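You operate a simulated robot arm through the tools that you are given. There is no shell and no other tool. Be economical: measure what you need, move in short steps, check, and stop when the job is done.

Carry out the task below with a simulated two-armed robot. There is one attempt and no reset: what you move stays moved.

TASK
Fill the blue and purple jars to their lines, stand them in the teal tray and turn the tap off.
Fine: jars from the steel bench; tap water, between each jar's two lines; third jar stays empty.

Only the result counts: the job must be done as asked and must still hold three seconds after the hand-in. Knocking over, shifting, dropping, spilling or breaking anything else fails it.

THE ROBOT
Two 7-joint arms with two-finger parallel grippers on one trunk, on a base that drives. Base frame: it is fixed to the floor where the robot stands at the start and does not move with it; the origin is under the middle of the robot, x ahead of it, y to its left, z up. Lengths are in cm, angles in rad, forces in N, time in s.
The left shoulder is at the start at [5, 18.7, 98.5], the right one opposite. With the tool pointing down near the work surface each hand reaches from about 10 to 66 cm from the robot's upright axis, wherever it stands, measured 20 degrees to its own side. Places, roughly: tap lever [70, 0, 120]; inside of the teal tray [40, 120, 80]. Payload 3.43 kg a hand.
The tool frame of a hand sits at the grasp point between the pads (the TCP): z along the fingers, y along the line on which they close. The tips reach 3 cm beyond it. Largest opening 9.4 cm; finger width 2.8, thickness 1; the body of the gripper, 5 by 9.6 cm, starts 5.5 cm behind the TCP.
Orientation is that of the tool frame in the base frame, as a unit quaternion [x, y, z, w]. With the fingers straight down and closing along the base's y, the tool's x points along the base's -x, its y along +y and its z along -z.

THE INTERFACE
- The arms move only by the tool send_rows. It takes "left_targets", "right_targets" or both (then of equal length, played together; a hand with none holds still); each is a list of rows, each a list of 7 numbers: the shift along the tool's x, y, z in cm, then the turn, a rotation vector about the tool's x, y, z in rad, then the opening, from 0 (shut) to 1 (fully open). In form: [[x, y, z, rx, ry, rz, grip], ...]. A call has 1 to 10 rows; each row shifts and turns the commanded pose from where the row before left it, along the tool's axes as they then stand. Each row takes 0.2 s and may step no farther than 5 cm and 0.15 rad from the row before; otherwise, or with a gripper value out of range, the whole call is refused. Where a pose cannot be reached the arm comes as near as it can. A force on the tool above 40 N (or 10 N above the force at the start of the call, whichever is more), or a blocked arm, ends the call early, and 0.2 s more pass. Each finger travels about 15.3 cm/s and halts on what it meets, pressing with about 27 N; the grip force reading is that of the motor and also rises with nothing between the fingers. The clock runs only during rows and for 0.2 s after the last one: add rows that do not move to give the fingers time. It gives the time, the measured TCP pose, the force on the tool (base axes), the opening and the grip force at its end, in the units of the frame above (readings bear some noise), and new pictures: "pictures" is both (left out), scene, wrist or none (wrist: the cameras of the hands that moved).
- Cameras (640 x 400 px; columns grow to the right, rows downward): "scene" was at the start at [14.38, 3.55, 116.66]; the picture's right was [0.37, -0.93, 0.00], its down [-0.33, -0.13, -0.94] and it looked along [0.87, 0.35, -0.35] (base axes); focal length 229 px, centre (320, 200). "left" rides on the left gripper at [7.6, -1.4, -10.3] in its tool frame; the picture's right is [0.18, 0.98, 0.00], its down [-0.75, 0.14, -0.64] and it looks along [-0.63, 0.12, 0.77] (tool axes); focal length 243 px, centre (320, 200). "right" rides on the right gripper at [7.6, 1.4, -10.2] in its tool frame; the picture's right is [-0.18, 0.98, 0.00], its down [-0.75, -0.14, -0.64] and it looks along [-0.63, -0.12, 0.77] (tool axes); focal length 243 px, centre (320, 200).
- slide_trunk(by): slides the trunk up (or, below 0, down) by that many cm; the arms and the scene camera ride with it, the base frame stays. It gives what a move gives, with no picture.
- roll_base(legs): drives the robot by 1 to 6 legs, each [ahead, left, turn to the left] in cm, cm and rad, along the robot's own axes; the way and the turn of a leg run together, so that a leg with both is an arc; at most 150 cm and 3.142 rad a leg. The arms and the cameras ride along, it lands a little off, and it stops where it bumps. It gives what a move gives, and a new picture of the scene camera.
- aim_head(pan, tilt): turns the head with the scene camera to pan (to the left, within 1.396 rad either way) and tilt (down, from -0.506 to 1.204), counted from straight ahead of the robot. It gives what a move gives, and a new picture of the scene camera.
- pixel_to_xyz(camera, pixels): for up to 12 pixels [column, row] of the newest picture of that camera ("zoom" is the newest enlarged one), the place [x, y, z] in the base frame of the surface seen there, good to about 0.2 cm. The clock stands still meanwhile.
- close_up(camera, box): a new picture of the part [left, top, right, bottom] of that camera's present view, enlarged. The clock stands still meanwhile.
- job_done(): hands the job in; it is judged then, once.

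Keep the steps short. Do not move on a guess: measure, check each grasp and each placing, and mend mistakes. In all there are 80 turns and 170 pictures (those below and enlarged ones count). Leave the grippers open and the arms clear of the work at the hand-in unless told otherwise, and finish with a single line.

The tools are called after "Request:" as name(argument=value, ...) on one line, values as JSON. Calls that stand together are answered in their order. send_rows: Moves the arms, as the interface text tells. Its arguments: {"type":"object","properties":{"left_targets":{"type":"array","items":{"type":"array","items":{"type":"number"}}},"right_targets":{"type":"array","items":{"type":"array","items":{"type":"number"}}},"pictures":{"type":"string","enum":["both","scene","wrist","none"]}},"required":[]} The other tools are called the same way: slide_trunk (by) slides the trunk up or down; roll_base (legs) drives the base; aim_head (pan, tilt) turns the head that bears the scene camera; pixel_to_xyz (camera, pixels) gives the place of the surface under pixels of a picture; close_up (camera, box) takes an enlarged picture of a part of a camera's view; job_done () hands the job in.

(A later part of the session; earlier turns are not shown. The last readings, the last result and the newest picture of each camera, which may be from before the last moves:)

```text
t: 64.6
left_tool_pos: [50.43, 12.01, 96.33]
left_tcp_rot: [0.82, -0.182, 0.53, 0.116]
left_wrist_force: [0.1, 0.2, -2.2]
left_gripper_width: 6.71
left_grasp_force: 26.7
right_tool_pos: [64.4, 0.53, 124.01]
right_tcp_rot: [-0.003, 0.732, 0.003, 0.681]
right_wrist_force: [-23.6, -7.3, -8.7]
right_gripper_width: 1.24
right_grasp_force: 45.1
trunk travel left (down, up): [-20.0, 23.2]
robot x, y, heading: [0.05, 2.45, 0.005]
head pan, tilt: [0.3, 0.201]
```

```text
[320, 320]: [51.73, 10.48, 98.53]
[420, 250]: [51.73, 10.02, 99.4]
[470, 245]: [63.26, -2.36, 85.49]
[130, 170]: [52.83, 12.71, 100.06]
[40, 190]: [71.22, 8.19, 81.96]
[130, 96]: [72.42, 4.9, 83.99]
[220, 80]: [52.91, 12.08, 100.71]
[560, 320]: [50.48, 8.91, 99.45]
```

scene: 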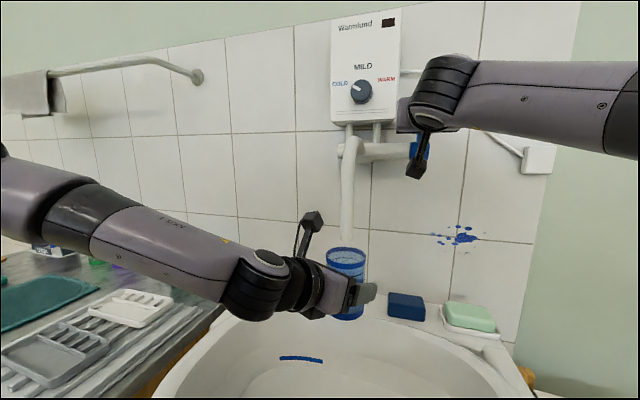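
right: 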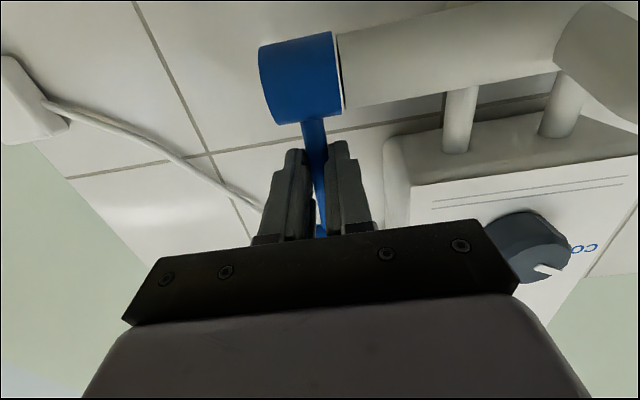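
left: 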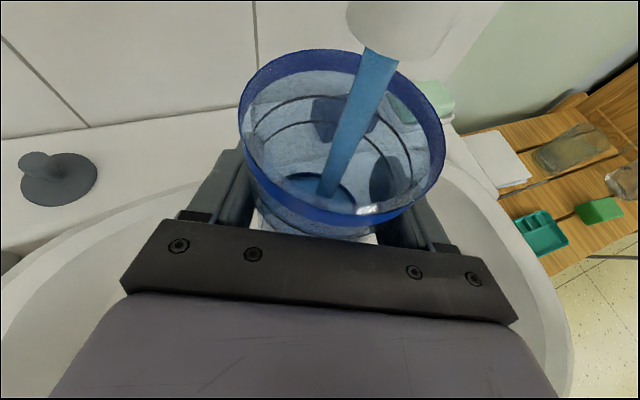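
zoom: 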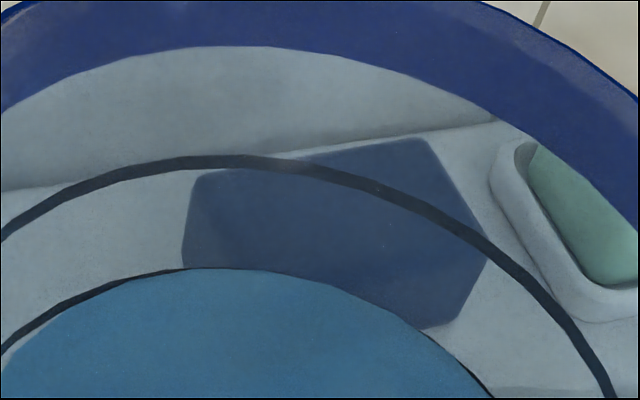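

The level is about 0.3 above the lower line. For margin I give one short pulse of water.

Request:
send_rows(right_targets=[[0.07, 0, -0.8, 0, 0, 0, 0], [0.23, 0, -0.75, 0, 0, 0, 0], [-0.23, 0, 0.75, 0, 0, 0, 0], [-0.07, 0, 0.8, 0, 0, 0, 0], [0, 0, 0, 0, 0, 0, 0]], pictures="scene")

Request:
close_up(camera="left", box=[220, 20, 470, 250])

Request:
pixel_to_xyz(camera="zoom", pixels=[[240, 270], [255, 255], [320, 300], [260, 240], [230, 255], [340, 290], [260, 133], [290, 131], [200, 166]])

```text
t: 65.8
left_tool_pos: [50.32, 12.04, 96.32]
left_tcp_rot: [0.819, -0.182, 0.531, 0.117]
left_wrist_force: [-0.2, 0.1, -2.9]
left_gripper_width: 6.72
left_grasp_force: 27.5
right_tool_pos: [64.36, 0.55, 123.98]
right_tcp_rot: [-0.004, 0.732, 0.004, 0.681]
right_wrist_force: [-26.5, -8.3, -11.5]
right_gripper_width: 1.26
right_grasp_force: 45.2
trunk travel left (down, up): [-20.0, 23.2]
robot x, y, heading: [0.02, 2.5, 0.005]
head pan, tilt: [0.3, 0.201]
```

scene: 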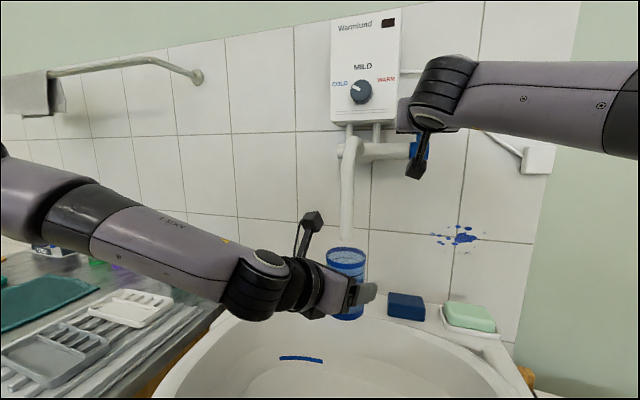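

```text
1.74 times, centred on (345, 135) of left
```

zoom: 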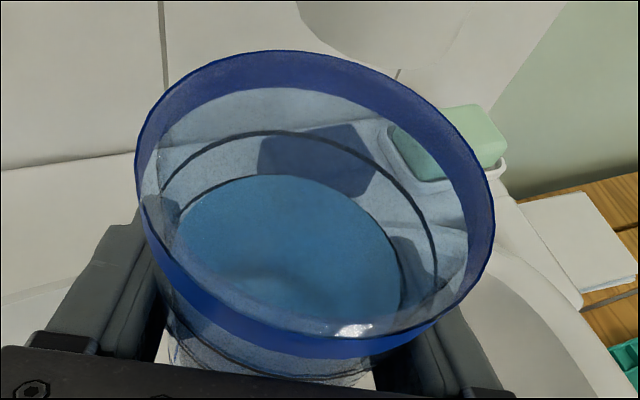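

```text
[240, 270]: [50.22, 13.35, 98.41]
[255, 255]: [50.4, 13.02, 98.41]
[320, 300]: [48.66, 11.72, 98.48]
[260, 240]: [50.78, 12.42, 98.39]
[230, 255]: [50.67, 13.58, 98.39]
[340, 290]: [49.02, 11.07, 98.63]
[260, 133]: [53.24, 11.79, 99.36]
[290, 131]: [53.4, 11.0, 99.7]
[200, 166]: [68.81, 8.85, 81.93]
```

No change: the pulse was too brief. I repeat it holding open 0.4 s.

Request:
send_rows(right_targets=[[0.07, 0, -0.8, 0, 0, 0, 0], [0.23, 0, -0.85, 0, 0, 0, 0], [0, 0, 0, 0, 0, 0, 0], [0, 0, 0, 0, 0, 0, 0], [-0.23, 0, 0.85, 0, 0, 0, 0], [-0.07, 0, 0.8, 0, 0, 0, 0], [0, 0, 0, 0, 0, 0, 0]], pictures="scene")

Request:
close_up(camera="left", box=[220, 20, 470, 250])

Request:
pixel_to_xyz(camera="zoom", pixels=[[240, 270], [255, 255], [320, 300], [260, 240], [230, 255], [340, 290], [260, 133], [290, 131]])

```text
t: 67.4
left_tool_pos: [50.28, 12.03, 96.29]
left_tcp_rot: [0.82, -0.181, 0.531, 0.116]
left_wrist_force: [0.1, -0.1, -1.3]
left_gripper_width: 6.7
left_grasp_force: 27.4
right_tool_pos: [64.39, 0.63, 123.93]
right_tcp_rot: [-0.004, 0.732, 0.004, 0.681]
right_wrist_force: [-27.4, -7.2, -12.0]
right_gripper_width: 1.27
right_grasp_force: 45.6
trunk travel left (down, up): [-20.0, 23.2]
robot x, y, heading: [-0.32, 2.7, 0.009]
head pan, tilt: [0.3, 0.201]
```

scene: 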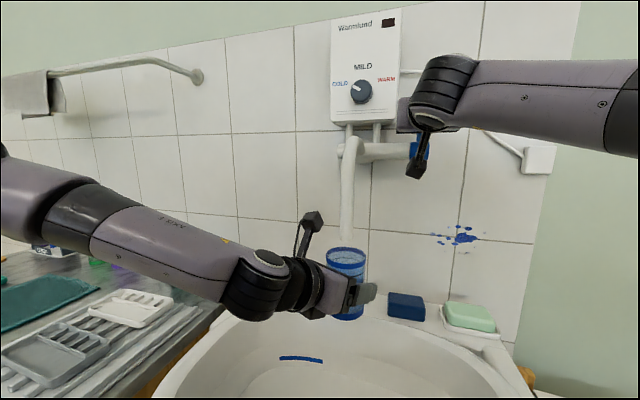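

```text
1.74 times, centred on (345, 135) of left
```

zoom: 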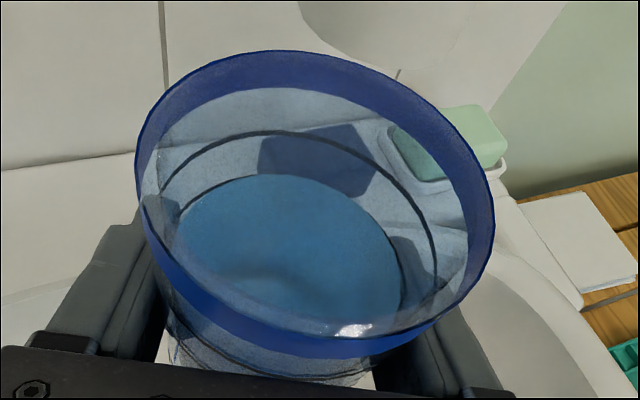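

```text
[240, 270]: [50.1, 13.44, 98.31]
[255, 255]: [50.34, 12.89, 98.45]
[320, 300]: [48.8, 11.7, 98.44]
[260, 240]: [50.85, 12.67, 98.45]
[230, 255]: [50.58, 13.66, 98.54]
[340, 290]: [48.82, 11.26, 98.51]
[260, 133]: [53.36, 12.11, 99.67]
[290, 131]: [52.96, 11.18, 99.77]
```

Still no change. I pull somewhat further (2.3 cm), hold briefly and return.

Request:
send_rows(right_targets=[[0.1, 0, -0.8, 0, 0, 0, 0], [0.25, 0, -0.8, 0, 0, 0, 0], [0.25, 0, -0.7, 0, 0, 0, 0], [0, 0, 0, 0, 0, 0, 0], [-0.25, 0, 0.7, 0, 0, 0, 0], [-0.25, 0, 0.8, 0, 0, 0, 0], [-0.1, 0, 0.8, 0, 0, 0, 0], [0, 0, 0, 0, 0, 0, 0]], pictures="scene")

Request:
close_up(camera="left", box=[220, 20, 470, 250])

Request:
pixel_to_xyz(camera="zoom", pixels=[[240, 270], [255, 255], [320, 300], [260, 240], [230, 255], [340, 290], [260, 133], [290, 131]])

```text
t: 69.2
left_tool_pos: [50.43, 11.92, 96.36]
left_tcp_rot: [0.82, -0.18, 0.531, 0.116]
left_wrist_force: [-0.4, -0.5, -3.2]
left_gripper_width: 6.68
left_grasp_force: 27.1
right_tool_pos: [64.37, 0.55, 123.99]
right_tcp_rot: [-0.004, 0.733, 0.004, 0.68]
right_wrist_force: [-26.2, -7.6, -11.7]
right_gripper_width: 1.24
right_grasp_force: 45.6
trunk travel left (down, up): [-20.0, 23.2]
robot x, y, heading: [-0.43, 2.96, 0.008]
head pan, tilt: [0.3, 0.201]
```

scene: 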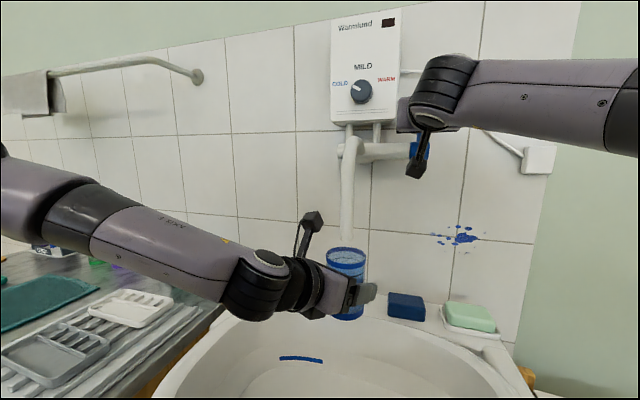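

```text
1.74 times, centred on (345, 135) of left
```

zoom: 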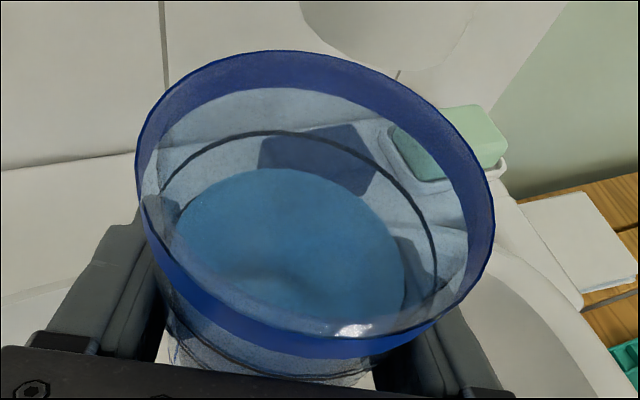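

```text
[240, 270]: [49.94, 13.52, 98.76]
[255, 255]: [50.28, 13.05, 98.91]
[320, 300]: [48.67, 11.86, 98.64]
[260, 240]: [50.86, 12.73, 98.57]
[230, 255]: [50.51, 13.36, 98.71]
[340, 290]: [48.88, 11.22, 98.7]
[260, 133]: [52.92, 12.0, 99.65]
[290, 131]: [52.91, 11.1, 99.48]
```

Level ≈98.7, midway between the lines (98.1, 99.5); the stream is off. I open the right fingers, draw them back off the lever, and slide the jar left from under the spout.

Request:
send_rows(right_targets=[[0, 0, -0.1, 0, 0, 0, 0.3], [0, 0, 0, 0, 0, 0, 0.6], [0, 0, 0, 0, 0, 0, 0.6], [0, 0, -3, 0, 0, 0, 0.6], [0, 0, -3, 0, 0, 0, 0.6], [0, 0, -3, 0, 0, 0, 0.6], [0, 0, -3, 0, 0, 0, 0.6]], left_targets=[[0, 0, 0, 0, 0, 0, 0], [0, 0, 0, 0, 0, 0, 0], [0, 0, 0, 0, 0, 0, 0], [-0.35, -1.8, -0.8, 0, 0, 0, 0], [-0.35, -1.8, -0.8, 0, 0, 0, 0], [-0.35, -1.8, -0.8, 0, 0, 0, 0], [-0.35, -1.8, -0.8, 0, 0, 0, 0]], pictures="both")

```text
t: 70.8
left_tool_pos: [50.3, 20.1, 96.08]
left_tcp_rot: [0.82, -0.181, 0.53, 0.117]
left_wrist_force: [0.6, 0.4, -1.8]
left_gripper_width: 6.71
left_grasp_force: 27.2
right_tool_pos: [52.56, 0.44, 124.84]
right_tcp_rot: [-0.004, 0.732, 0.003, 0.681]
right_wrist_force: [-0.7, -0.2, -0.5]
right_gripper_width: 5.64
right_grasp_force: 0.1
trunk travel left (down, up): [-20.0, 23.2]
robot x, y, heading: [-0.24, 2.62, 0.007]
head pan, tilt: [0.3, 0.201]
```

scene: 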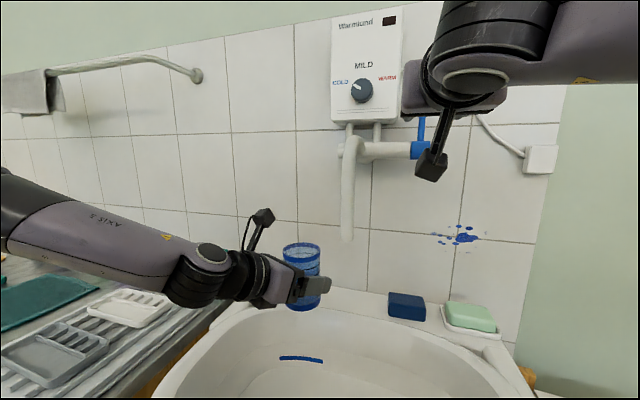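
right: 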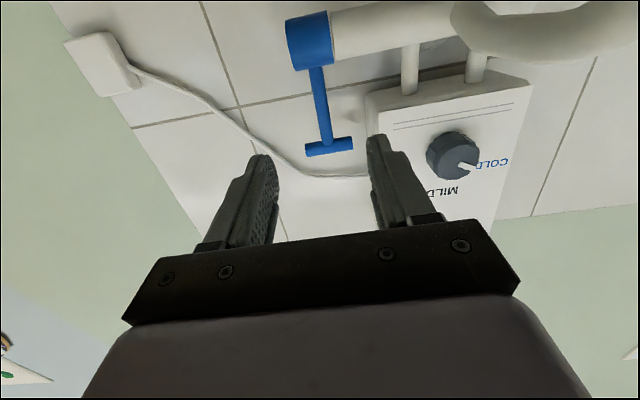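
left: 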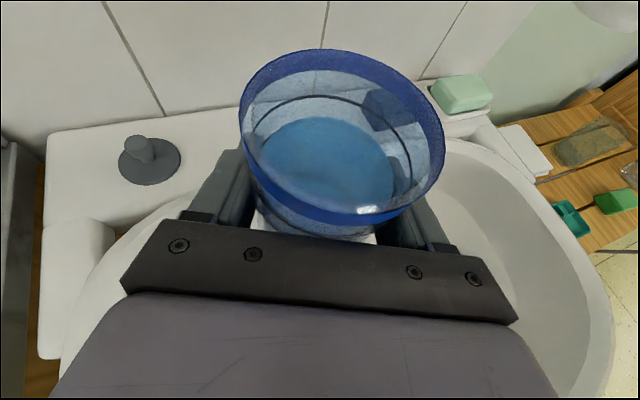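

The lever stands upright and no water runs. I unyaw the left hand and carry the jar to about (45, 37, 99), clear for driving.

Request:
send_rows(left_targets=[[0, 0, 0, 0.1355, 0, -0.0613, 0], [0, 0, 0, 0.1355, 0, -0.0613, 0], [0, 0, 0, 0.1355, 0, -0.0613, 0], [0.13, -3.4, -1.16, 0, 0, 0, 0], [0.13, -3.4, -1.16, 0, 0, 0, 0], [0.13, -3.4, -1.16, 0, 0, 0, 0], [0.13, -3.4, -1.16, 0, 0, 0, 0], [0.13, -3.4, -1.16, 0, 0, 0, 0]], pictures="none")

Request:
aim_head(pan=1.0, tilt=0.55)

Request:
roll_base(legs=[[-12, 0, -0.007], [0, 84, 0]])

Request:
close_up(camera="left", box=[0, 0, 640, 400])

```text
t: 72.6
left_tool_pos: [44.98, 36.93, 98.97]
left_tcp_rot: [0.84, 0.006, 0.543, -0.002]
left_wrist_force: [0.4, -0.2, -2.0]
left_gripper_width: 6.68
left_grasp_force: 27.4
right_tool_pos: [52.48, 0.36, 124.94]
right_tcp_rot: [-0.004, 0.732, 0.003, 0.681]
right_wrist_force: [0.2, 0.1, 0.4]
right_gripper_width: 5.65
right_grasp_force: 0.0
trunk travel left (down, up): [-20.0, 23.2]
robot x, y, heading: [-0.06, 2.87, 0.009]
head pan, tilt: [0.3, 0.201]
```

```text
t: 73.7
left_tool_pos: [45.15, 36.96, 98.96]
left_tcp_rot: [0.84, 0.004, 0.543, -0.003]
left_wrist_force: [-0.9, -0.6, -2.8]
left_gripper_width: 6.7
left_grasp_force: 27.2
right_tool_pos: [52.56, 0.32, 124.89]
right_tcp_rot: [-0.003, 0.732, 0.003, 0.682]
right_wrist_force: [-0.5, -0.5, 0.7]
right_gripper_width: 5.64
right_grasp_force: 0.1
trunk travel left (down, up): [-20.0, 23.2]
robot x, y, heading: [-0.3, 2.63, 0.005]
head pan, tilt: [1.0, 0.55]
```

scene: 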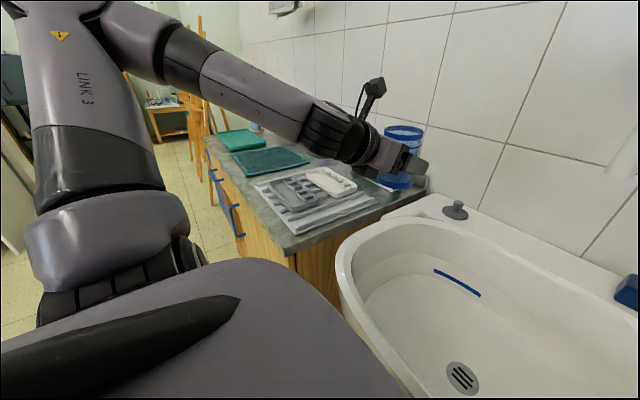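

```text
t: 79.0
left_tool_pos: [32.75, 122.01, 99.12]
left_tcp_rot: [0.84, 0.005, 0.542, -0.002]
left_wrist_force: [0.4, 0.6, -3.1]
left_gripper_width: 6.63
left_grasp_force: 27.0
right_tool_pos: [40.31, 85.54, 124.81]
right_tcp_rot: [-0.004, 0.732, 0.003, 0.682]
right_wrist_force: [0.9, 0.8, 0.0]
right_gripper_width: 5.66
right_grasp_force: 0.1
trunk travel left (down, up): [-20.0, 23.2]
robot x, y, heading: [-13.06, 87.86, 0.009]
head pan, tilt: [1.0, 0.55]
```

scene: 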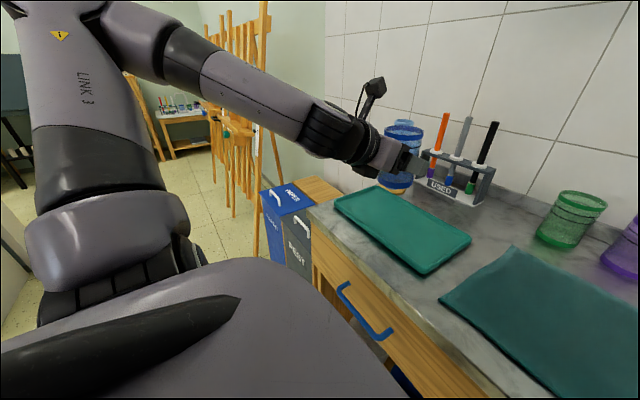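

```text
1.00 times, centred on (320, 200) of left
```

zoom: 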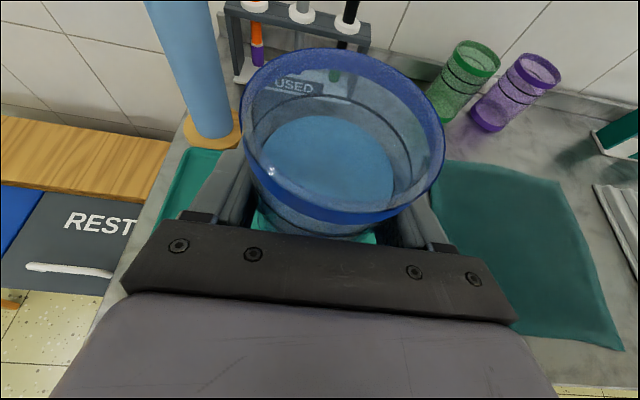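

The jar is over the tray area. I measure the tray's corners and floor.

Request:
pixel_to_xyz(camera="scene", pixels=[[337, 198], [376, 187], [468, 238], [424, 270], [400, 225], [380, 210], [430, 245], [410, 230], [355, 198], [390, 200], [400, 250]])

Request:
close_up(camera="scene", box=[320, 110, 500, 290])

```text
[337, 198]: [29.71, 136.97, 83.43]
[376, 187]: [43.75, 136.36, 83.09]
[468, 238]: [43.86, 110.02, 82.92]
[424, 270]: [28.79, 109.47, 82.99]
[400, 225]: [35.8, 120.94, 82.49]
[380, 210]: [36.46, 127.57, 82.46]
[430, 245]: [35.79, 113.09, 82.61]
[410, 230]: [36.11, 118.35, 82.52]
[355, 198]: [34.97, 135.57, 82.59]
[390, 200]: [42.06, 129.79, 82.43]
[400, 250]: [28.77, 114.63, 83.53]
```

```text
2.22 times, centred on (410, 200) of scene
```

zoom: 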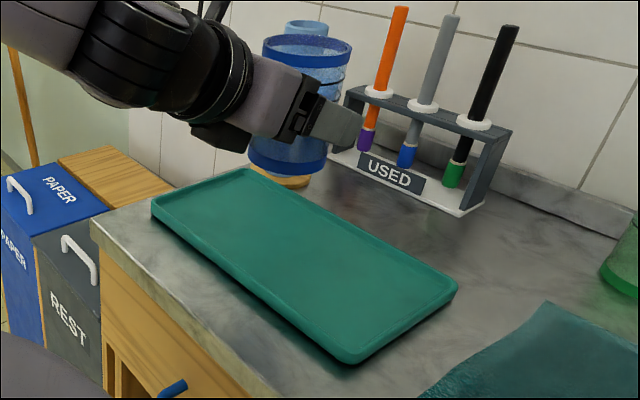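

Tray: x 29–44, y 109.5–137, floor z≈82.5. I will set blue at (36.5, 128) and later purple at (36.5, 117). I lower first to z 92.

Request:
send_rows(left_targets=[[-1.57, -2, 2.27, 0, 0, 0, 0], [-1.57, -2, 2.27, 0, 0, 0, 0], [-1.57, -2, 2.27, 0, 0, 0, 0], [0, 0, 0, 0, 0, 0, 0]], pictures="both")

Request:
close_up(camera="scene", box=[300, 110, 480, 290])

```text
t: 80.0
left_tool_pos: [36.84, 128.35, 92.06]
left_tcp_rot: [0.84, 0.006, 0.543, -0.003]
left_wrist_force: [0.3, -0.5, -1.9]
left_gripper_width: 6.68
left_grasp_force: 27.6
right_tool_pos: [40.29, 85.54, 124.75]
right_tcp_rot: [-0.004, 0.732, 0.003, 0.682]
right_wrist_force: [-0.2, -0.7, -0.2]
right_gripper_width: 5.66
right_grasp_force: 0.2
trunk travel left (down, up): [-20.0, 23.2]
robot x, y, heading: [-12.83, 87.8, 0.006]
head pan, tilt: [1.0, 0.55]
```

scene: 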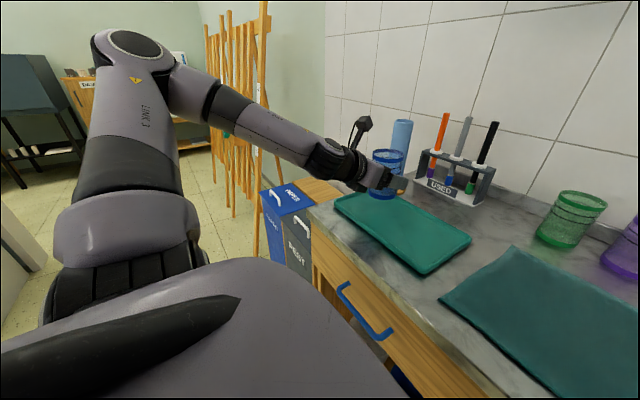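
left: 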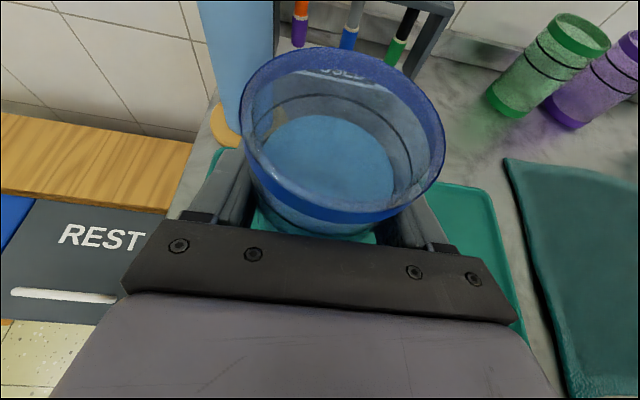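

```text
2.22 times, centred on (390, 200) of scene
```

zoom: 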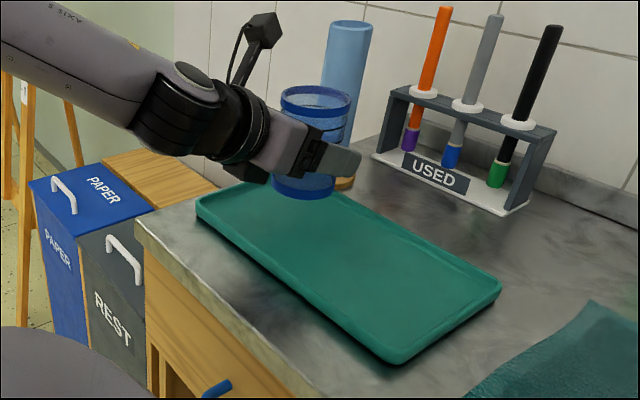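

I check the jar's true place (rim and foot) before lowering.

Request:
pixel_to_xyz(camera="zoom", pixels=[[284, 103], [315, 117], [347, 105], [290, 192], [305, 197], [325, 193], [315, 87], [345, 100], [300, 215], [250, 200], [400, 240]])

```text
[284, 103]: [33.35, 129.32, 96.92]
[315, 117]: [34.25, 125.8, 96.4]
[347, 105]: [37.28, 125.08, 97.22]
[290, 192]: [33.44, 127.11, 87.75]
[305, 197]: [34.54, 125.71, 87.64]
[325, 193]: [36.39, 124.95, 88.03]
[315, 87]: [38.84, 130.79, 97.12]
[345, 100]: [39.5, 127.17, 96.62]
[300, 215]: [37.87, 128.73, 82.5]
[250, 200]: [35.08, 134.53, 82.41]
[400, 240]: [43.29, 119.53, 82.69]
```

Jar foot ≈87.4, centre (36.3, 128.2). I lower 4.3 cm, then feel for the floor in small steps.

Request:
send_rows(left_targets=[[-1.3, 0, 0.59, 0, 0, 0, 0], [-1.3, 0, 0.59, 0, 0, 0, 0], [-1.3, 0, 0.59, 0, 0, 0, 0], [0, 0, 0, 0, 0, 0, 0], [-0.18, 0, 0.08, 0, 0, 0, 0], [-0.18, 0, 0.08, 0, 0, 0, 0]], pictures="none")

Request:
close_up(camera="scene", box=[340, 140, 420, 220])

Request:
pixel_to_xyz(camera="zoom", pixels=[[300, 60], [250, 210], [280, 220], [230, 200], [260, 240], [320, 215]])

```text
t: 81.4
left_tool_pos: [37.02, 128.08, 87.33]
left_tcp_rot: [0.84, 0.006, 0.542, -0.003]
left_wrist_force: [0.7, -0.1, -2.2]
left_gripper_width: 6.69
left_grasp_force: 27.2
right_tool_pos: [40.34, 85.47, 124.86]
right_tcp_rot: [-0.003, 0.732, 0.003, 0.681]
right_wrist_force: [-0.6, 0.2, 0.4]
right_gripper_width: 5.63
right_grasp_force: 0.1
trunk travel left (down, up): [-20.0, 23.2]
robot x, y, heading: [-12.49, 87.68, 0.008]
head pan, tilt: [1.0, 0.55]
```

```text
5.00 times, centred on (380, 180) of scene
```

zoom: 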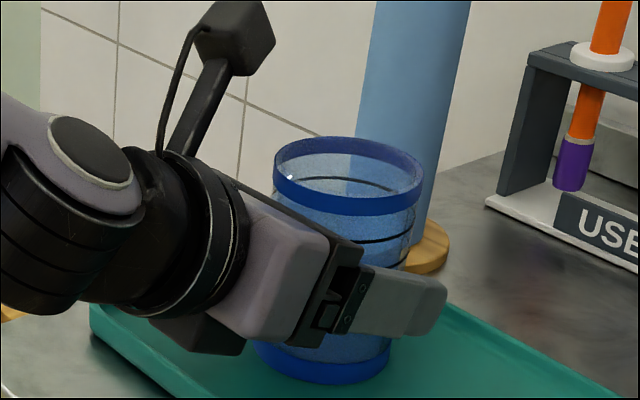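

```text
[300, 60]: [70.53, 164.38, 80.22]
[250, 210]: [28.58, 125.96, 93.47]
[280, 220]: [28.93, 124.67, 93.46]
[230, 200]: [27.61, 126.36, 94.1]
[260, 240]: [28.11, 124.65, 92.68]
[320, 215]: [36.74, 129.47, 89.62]
```

Not yet clearly touching (force −2.2 is the load). I lower in 0.1 cm steps.

Request:
send_rows(left_targets=[[-0.11, 0, 0.05, 0, 0, 0, 0], [-0.11, 0, 0.05, 0, 0, 0, 0], [-0.11, 0, 0.05, 0, 0, 0, 0]], pictures="none")

Request:
pixel_to_xyz(camera="zoom", pixels=[[330, 383], [300, 375], [370, 372], [330, 377], [350, 390]])

```text
t: 82.2
left_tool_pos: [36.96, 127.94, 87.23]
left_tcp_rot: [0.839, 0.004, 0.545, -0.003]
left_wrist_force: [-1.7, 1.4, 8.8]
left_gripper_width: 6.67
left_grasp_force: 26.5
right_tool_pos: [40.2, 85.49, 124.95]
right_tcp_rot: [-0.004, 0.732, 0.004, 0.682]
right_wrist_force: [0.5, -0.1, -1.5]
right_gripper_width: 5.64
right_grasp_force: 0.1
trunk travel left (down, up): [-20.0, 23.2]
robot x, y, heading: [-12.22, 87.78, 0.008]
head pan, tilt: [1.0, 0.55]
```

```text
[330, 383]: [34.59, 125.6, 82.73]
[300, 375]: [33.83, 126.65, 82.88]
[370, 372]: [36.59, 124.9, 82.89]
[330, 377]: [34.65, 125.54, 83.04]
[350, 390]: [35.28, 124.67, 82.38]
```

Touchdown (force rose to +8.8). I ease up 0.1, open, and withdraw along the fingers.

Request:
send_rows(left_targets=[[0.1, 0, -0.05, 0, 0, 0, 0], [0, 0, 0, 0, 0, 0, 0.75], [0, 0, 0, 0, 0, 0, 0.83], [0, 0, 0, 0, 0, 0, 0.83], [0, 0, -2, 0, 0, 0, 0.83], [0, 0, -3, 0, 0, 0, 0.83], [1.0, 0, -4, 0, 0, 0, 0.83]], pictures="both")

Request:
close_up(camera="scene", box=[320, 110, 480, 270])

```text
t: 83.8
left_tool_pos: [29.14, 127.88, 91.6]
left_tcp_rot: [0.84, 0.005, 0.542, -0.002]
left_wrist_force: [0.0, 0.3, 0.2]
left_gripper_width: 7.81
left_grasp_force: 0.1
right_tool_pos: [40.25, 85.48, 124.87]
right_tcp_rot: [-0.004, 0.732, 0.004, 0.682]
right_wrist_force: [-0.6, 0.2, 0.0]
right_gripper_width: 5.62
right_grasp_force: 0.1
trunk travel left (down, up): [-20.0, 23.2]
robot x, y, heading: [-12.56, 87.81, 0.008]
head pan, tilt: [1.0, 0.55]
```

scene: 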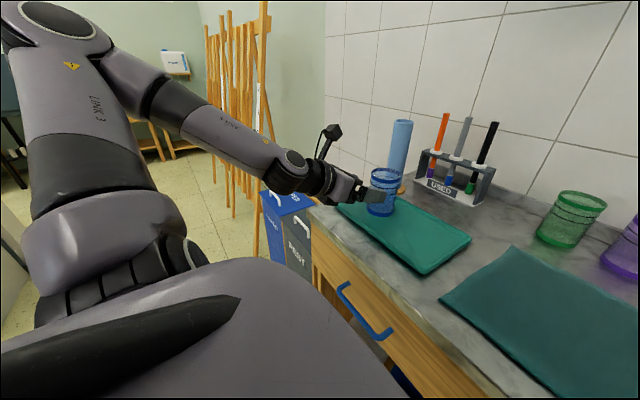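
left: 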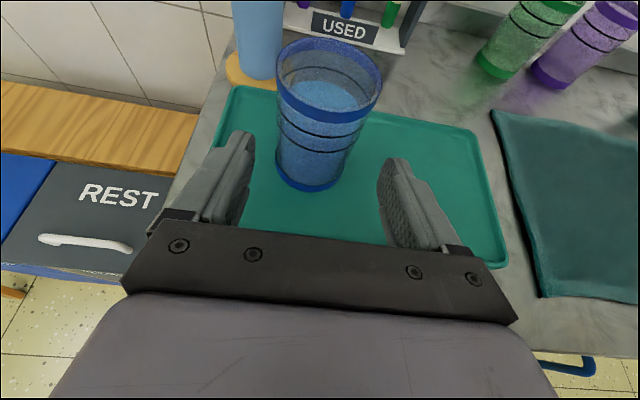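

```text
2.50 times, centred on (400, 190) of scene
```

zoom: 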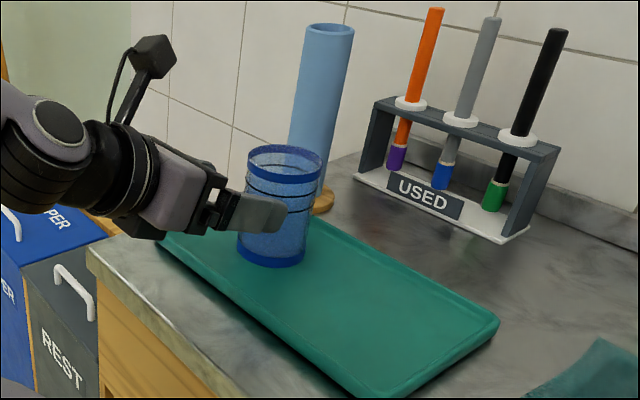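

Blue stands well in the tray. I raise the hand clear, enlarge the blue jar to confirm its level, then drive to the purple jar.

Request:
send_rows(left_targets=[[3.64, 0, -1.65, 0, 0, 0, 0.83], [3.64, 0, -1.65, 0, 0, 0, 0.83]], pictures="none")

Request:
close_up(camera="left", box=[240, 0, 420, 200])

Request:
roll_base(legs=[[0, -11.5, -0.008], [2.2, 0, 0], [0, 0, -0.445]])

Request:
close_up(camera="left", box=[0, 0, 640, 400])

```text
t: 84.4
left_tool_pos: [29.15, 128.12, 99.6]
left_tcp_rot: [0.84, 0.005, 0.542, -0.002]
left_wrist_force: [-0.4, 0.5, -0.2]
left_gripper_width: 7.8
left_grasp_force: 0.0
right_tool_pos: [40.3, 85.46, 124.75]
right_tcp_rot: [-0.004, 0.732, 0.004, 0.682]
right_wrist_force: [-0.3, 0.3, 0.1]
right_gripper_width: 5.63
right_grasp_force: 0.1
trunk travel left (down, up): [-20.0, 23.2]
robot x, y, heading: [-12.23, 87.66, 0.01]
head pan, tilt: [1.0, 0.55]
```

```text
2.00 times, centred on (330, 100) of left
```

zoom: 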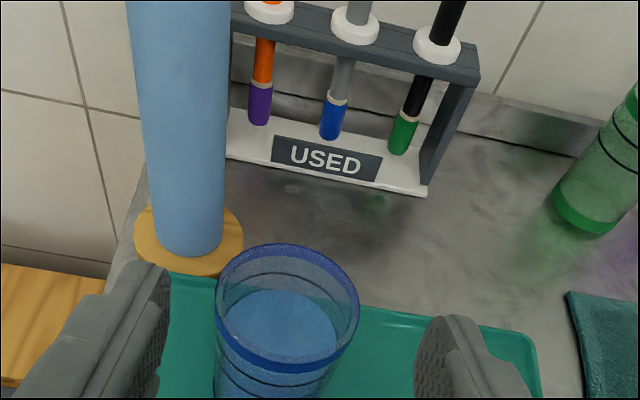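

```text
t: 87.4
left_tool_pos: [44.99, 94.0, 99.42]
left_tcp_rot: [0.819, -0.185, 0.53, 0.12]
left_wrist_force: [0.2, -0.4, -0.1]
left_gripper_width: 7.81
left_grasp_force: 0.1
right_tool_pos: [36.19, 50.96, 124.82]
right_tcp_rot: [0.162, 0.714, -0.151, 0.664]
right_wrist_force: [-0.1, -0.9, 0.0]
right_gripper_width: 5.62
right_grasp_force: 0.1
trunk travel left (down, up): [-20.0, 23.2]
robot x, y, heading: [-10.43, 76.09, -0.449]
head pan, tilt: [1.0, 0.55]
```

scene: 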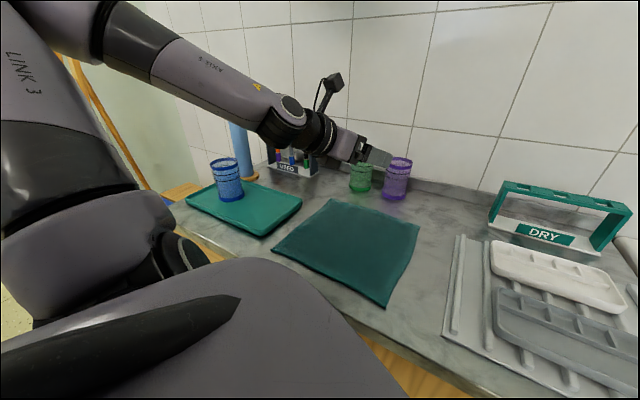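

```text
1.00 times, centred on (320, 200) of left
```

zoom: 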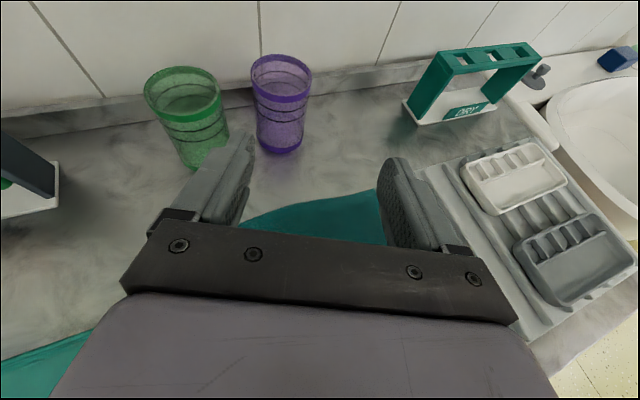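

I yaw the hand straight and go toward (50, 90, 94.5) in front of the purple jar.

Request:
send_rows(left_targets=[[0, 0, 0, 0.1355, 0, -0.0613, 0.83], [0, 0, 0, 0.1355, 0, -0.0613, 0.83], [0, 0, 0, 0.1355, 0, -0.0613, 0.83], [-1.25, 2, 3.3, 0, 0, 0, 0.83], [-1.25, 2, 3.3, 0, 0, 0, 0.83], [0, 0, 0, 0, 0, 0, 0.83]], pictures="none")

Request:
close_up(camera="left", box=[160, 0, 400, 170])

```text
t: 88.8
left_tool_pos: [50.13, 90.06, 94.51]
left_tcp_rot: [0.84, 0.001, 0.543, 0.001]
left_wrist_force: [-0.5, 0.0, -0.3]
left_gripper_width: 7.8
left_grasp_force: 0.1
right_tool_pos: [36.12, 50.93, 124.87]
right_tcp_rot: [0.163, 0.714, -0.152, 0.664]
right_wrist_force: [-1.1, -0.5, -0.3]
right_gripper_width: 5.62
right_grasp_force: 0.1
trunk travel left (down, up): [-20.0, 23.2]
robot x, y, heading: [-10.34, 76.47, -0.451]
head pan, tilt: [1.0, 0.55]
```

```text
2.35 times, centred on (280, 85) of left
```

zoom: 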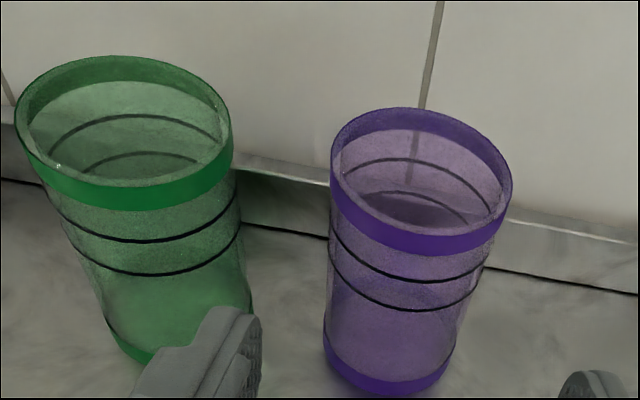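

Request:
pixel_to_xyz(camera="zoom", pixels=[[334, 190], [360, 228], [410, 248], [460, 246], [502, 215], [327, 355], [385, 388], [448, 370], [30, 165], [120, 200], [228, 160], [245, 330]])

```text
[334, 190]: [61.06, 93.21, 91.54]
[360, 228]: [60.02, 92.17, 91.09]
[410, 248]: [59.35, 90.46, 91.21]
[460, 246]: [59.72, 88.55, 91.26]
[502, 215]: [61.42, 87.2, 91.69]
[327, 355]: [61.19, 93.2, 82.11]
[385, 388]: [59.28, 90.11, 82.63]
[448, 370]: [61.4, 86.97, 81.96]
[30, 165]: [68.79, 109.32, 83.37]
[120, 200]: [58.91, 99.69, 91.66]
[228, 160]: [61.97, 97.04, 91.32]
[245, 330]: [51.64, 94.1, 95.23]
```

Purple centre ≈(62.5, 90.15), edges y 86.9–93.4. I descend and go forward along it to x≈63.

Request:
send_rows(left_targets=[[-2.4, -0.04, 3.78, 0, 0, 0, 0.83], [-2.4, -0.05, 3.78, 0, 0, 0, 0.83], [0, 0, 0, 0, 0, 0, 0.83], [0.73, 0, 1.9, 0, 0, 0, 0.83], [0.73, 0, 1.9, 0, 0, 0, 0.83], [0, 0, 0, 0, 0, 0, 0.83]], pictures="wrist")

```text
t: 90.2
left_tool_pos: [59.13, 90.05, 86.87]
left_tcp_rot: [0.84, 0.0, 0.543, 0.001]
left_wrist_force: [0.5, -0.5, -0.6]
left_gripper_width: 7.8
left_grasp_force: 0.0
right_tool_pos: [36.12, 50.97, 124.94]
right_tcp_rot: [0.162, 0.714, -0.151, 0.665]
right_wrist_force: [-0.5, 0.7, -0.9]
right_gripper_width: 5.65
right_grasp_force: 0.0
trunk travel left (down, up): [-20.0, 23.2]
robot x, y, heading: [-10.29, 76.64, -0.452]
head pan, tilt: [1.0, 0.55]
```

left: 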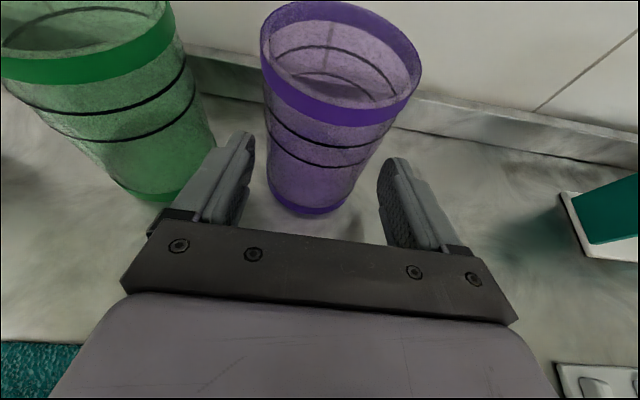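

Aligned. I go 4 cm further and close fully.

Request:
send_rows(left_targets=[[0.73, 0, 1.85, 0, 0, 0, 0.83], [0.73, 0, 1.85, 0, 0, 0, 0.83], [0, 0, 0, 0, 0, 0, 0.83], [0, 0, 0, 0, 0, 0, 0.7], [0, 0, 0, 0, 0, 0, 0.4], [0, 0, 0, 0, 0, 0, 0], [0, 0, 0, 0, 0, 0, 0]], pictures="wrist")

```text
t: 91.8
left_tool_pos: [62.98, 90.1, 86.62]
left_tcp_rot: [0.84, 0.001, 0.543, 0.0]
left_wrist_force: [0.0, 0.0, 1.9]
left_gripper_width: 6.89
left_grasp_force: 27.5
right_tool_pos: [36.04, 50.88, 124.89]
right_tcp_rot: [0.163, 0.714, -0.152, 0.664]
right_wrist_force: [0.1, -0.4, 0.1]
right_gripper_width: 5.62
right_grasp_force: 0.1
trunk travel left (down, up): [-20.0, 23.2]
robot x, y, heading: [-10.3, 76.06, -0.451]
head pan, tilt: [1.0, 0.55]
```

left: 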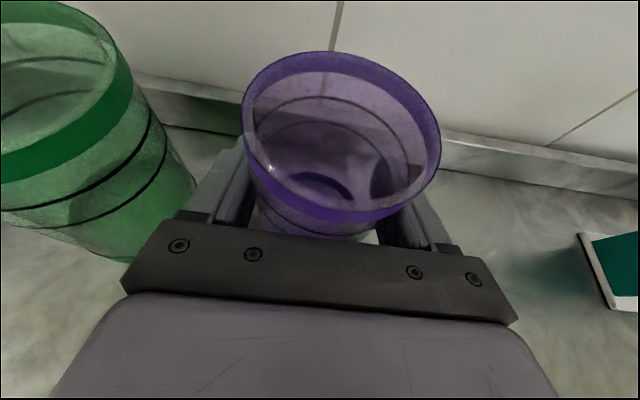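

Width 6.89 is like the first slipped grasp (good one: 6.8). I reopen, go 0.7 cm deeper and regrip.

Request:
send_rows(left_targets=[[0, 0, 0, 0, 0, 0, 0.83], [0, 0, 0, 0, 0, 0, 0.83], [0.26, 0, 0.65, 0, 0, 0, 0.83], [0, 0, 0, 0, 0, 0, 0.7], [0, 0, 0, 0, 0, 0, 0.4], [0, 0, 0, 0, 0, 0, 0], [0, 0, 0, 0, 0, 0, 0], [0.27, 0, -0.12, 0, 0, 0, 0], [0.27, 0, -0.12, 0, 0, 0, 0], [0.27, 0, -0.12, 0, 0, 0, 0]], pictures="wrist")

```text
t: 94.0
left_tool_pos: [63.6, 90.04, 87.46]
left_tcp_rot: [0.84, 0.001, 0.543, 0.0]
left_wrist_force: [1.0, 0.1, -1.0]
left_gripper_width: 6.96
left_grasp_force: 27.3
right_tool_pos: [36.03, 50.96, 124.72]
right_tcp_rot: [0.162, 0.714, -0.151, 0.665]
right_wrist_force: [0.7, 0.1, -0.4]
right_gripper_width: 5.65
right_grasp_force: 0.1
trunk travel left (down, up): [-20.0, 23.2]
robot x, y, heading: [-10.14, 76.21, -0.452]
head pan, tilt: [1.0, 0.55]
```

left: 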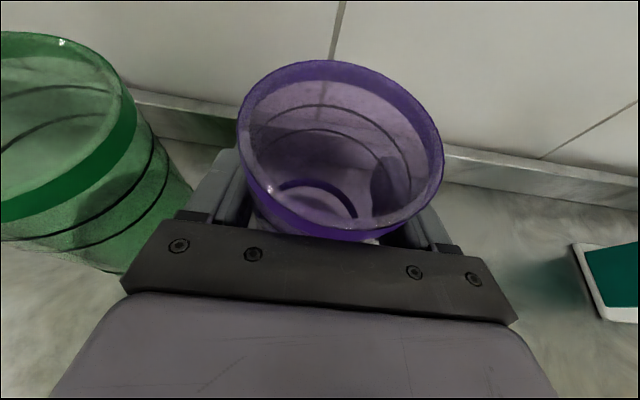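

It seems to ride along. I lift 3 cm slowly and compare.

Request:
send_rows(left_targets=[[0.46, 0, -0.2, 0, 0, 0, 0], [0.46, 0, -0.2, 0, 0, 0, 0], [0.46, 0, -0.2, 0, 0, 0, 0], [0.46, 0, -0.2, 0, 0, 0, 0], [0.46, 0, -0.2, 0, 0, 0, 0], [0.46, 0, -0.2, 0, 0, 0, 0]], pictures="wrist")

```text
t: 95.4
left_tool_pos: [63.65, 90.21, 90.41]
left_tcp_rot: [0.84, 0.0, 0.542, 0.001]
left_wrist_force: [0.1, -0.3, 0.1]
left_gripper_width: 6.95
left_grasp_force: 26.4
right_tool_pos: [36.1, 50.87, 124.87]
right_tcp_rot: [0.163, 0.714, -0.152, 0.664]
right_wrist_force: [0.4, 0.0, 0.7]
right_gripper_width: 5.6
right_grasp_force: 0.1
trunk travel left (down, up): [-20.0, 23.2]
robot x, y, heading: [-10.39, 76.03, -0.447]
head pan, tilt: [1.0, 0.55]
```

left: 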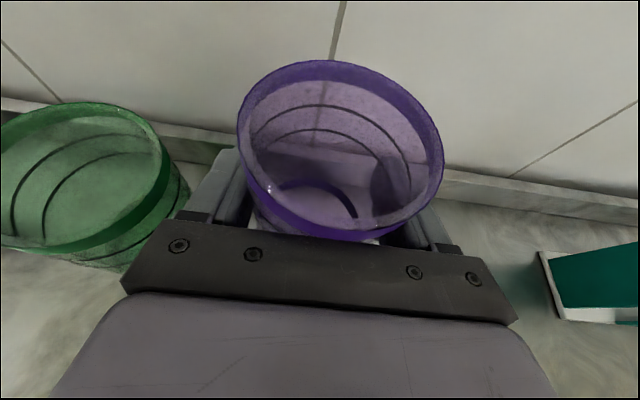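

Held. I lift and draw back as before.

Request:
send_rows(left_targets=[[2.28, 0, -1.03, 0, 0, 0, 0], [2.28, 0, -1.03, 0, 0, 0, 0], [2.28, 0, -1.03, 0, 0, 0, 0], [-1.24, 0, -2.73, 0, 0, 0, 0], [-1.24, 0, -2.73, 0, 0, 0, 0], [-1.24, 0, -2.73, 0, 0, 0, 0], [-1.24, 0, -2.73, 0, 0, 0, 0], [-1.24, 0, -2.73, 0, 0, 0, 0], [-1.24, 0, -2.73, 0, 0, 0, 0]], pictures="wrist")

Request:
roll_base(legs=[[0, 0, 0.45], [-2, 0, 0], [0, -74, 0], [12.3, 0, 0]])

Request:
aim_head(pan=0.3, tilt=0.2)

```text
t: 97.4
left_tool_pos: [45.58, 90.04, 97.88]
left_tcp_rot: [0.84, 0.001, 0.542, 0.001]
left_wrist_force: [-0.1, -1.1, -1.2]
left_gripper_width: 6.95
left_grasp_force: 27.2
right_tool_pos: [36.09, 50.95, 124.76]
right_tcp_rot: [0.163, 0.714, -0.152, 0.664]
right_wrist_force: [-0.3, -1.1, -0.3]
right_gripper_width: 5.65
right_grasp_force: 0.1
trunk travel left (down, up): [-20.0, 23.2]
robot x, y, heading: [-10.27, 75.86, -0.45]
head pan, tilt: [1.0, 0.55]
```

left: 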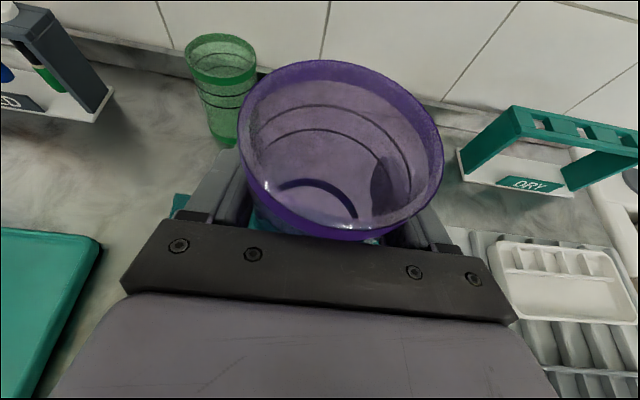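

```text
t: 104.0
left_tool_pos: [44.5, 37.85, 97.88]
left_tcp_rot: [0.819, 0.187, 0.529, -0.12]
left_wrist_force: [0.2, -0.1, 0.1]
left_gripper_width: 6.91
left_grasp_force: 27.2
right_tool_pos: [52.9, -1.48, 124.81]
right_tcp_rot: [0.0, 0.731, 0.0, 0.682]
right_wrist_force: [-0.3, -1.1, 0.2]
right_gripper_width: 5.65
right_grasp_force: 0.1
trunk travel left (down, up): [-20.0, 23.2]
robot x, y, heading: [0.25, 1.03, -0.004]
head pan, tilt: [1.0, 0.55]
```

scene: 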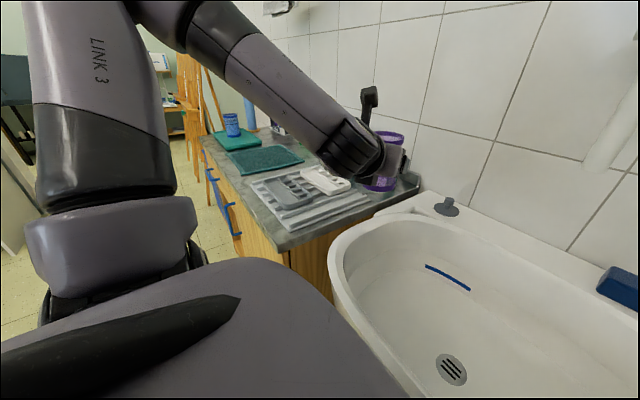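

```text
t: 105.1
left_tool_pos: [44.49, 37.91, 97.81]
left_tcp_rot: [0.819, 0.187, 0.529, -0.12]
left_wrist_force: [0.5, -0.1, -0.4]
left_gripper_width: 6.9
left_grasp_force: 27.0
right_tool_pos: [52.87, -1.6, 125.0]
right_tcp_rot: [0.0, 0.732, 0.0, 0.681]
right_wrist_force: [-0.9, -0.6, -0.3]
right_gripper_width: 5.65
right_grasp_force: 0.1
trunk travel left (down, up): [-20.0, 23.2]
robot x, y, heading: [0.32, 1.06, -0.0]
head pan, tilt: [0.3, 0.201]
```

scene: 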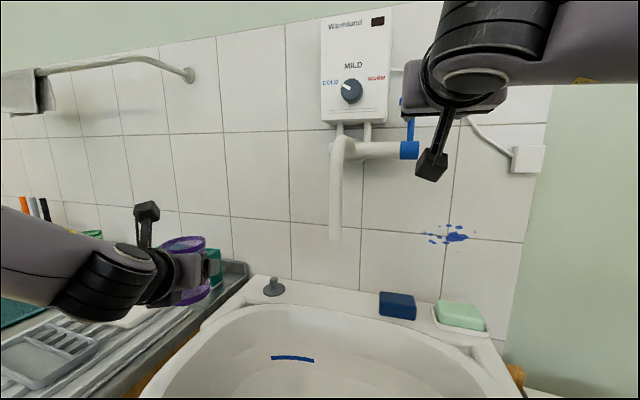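

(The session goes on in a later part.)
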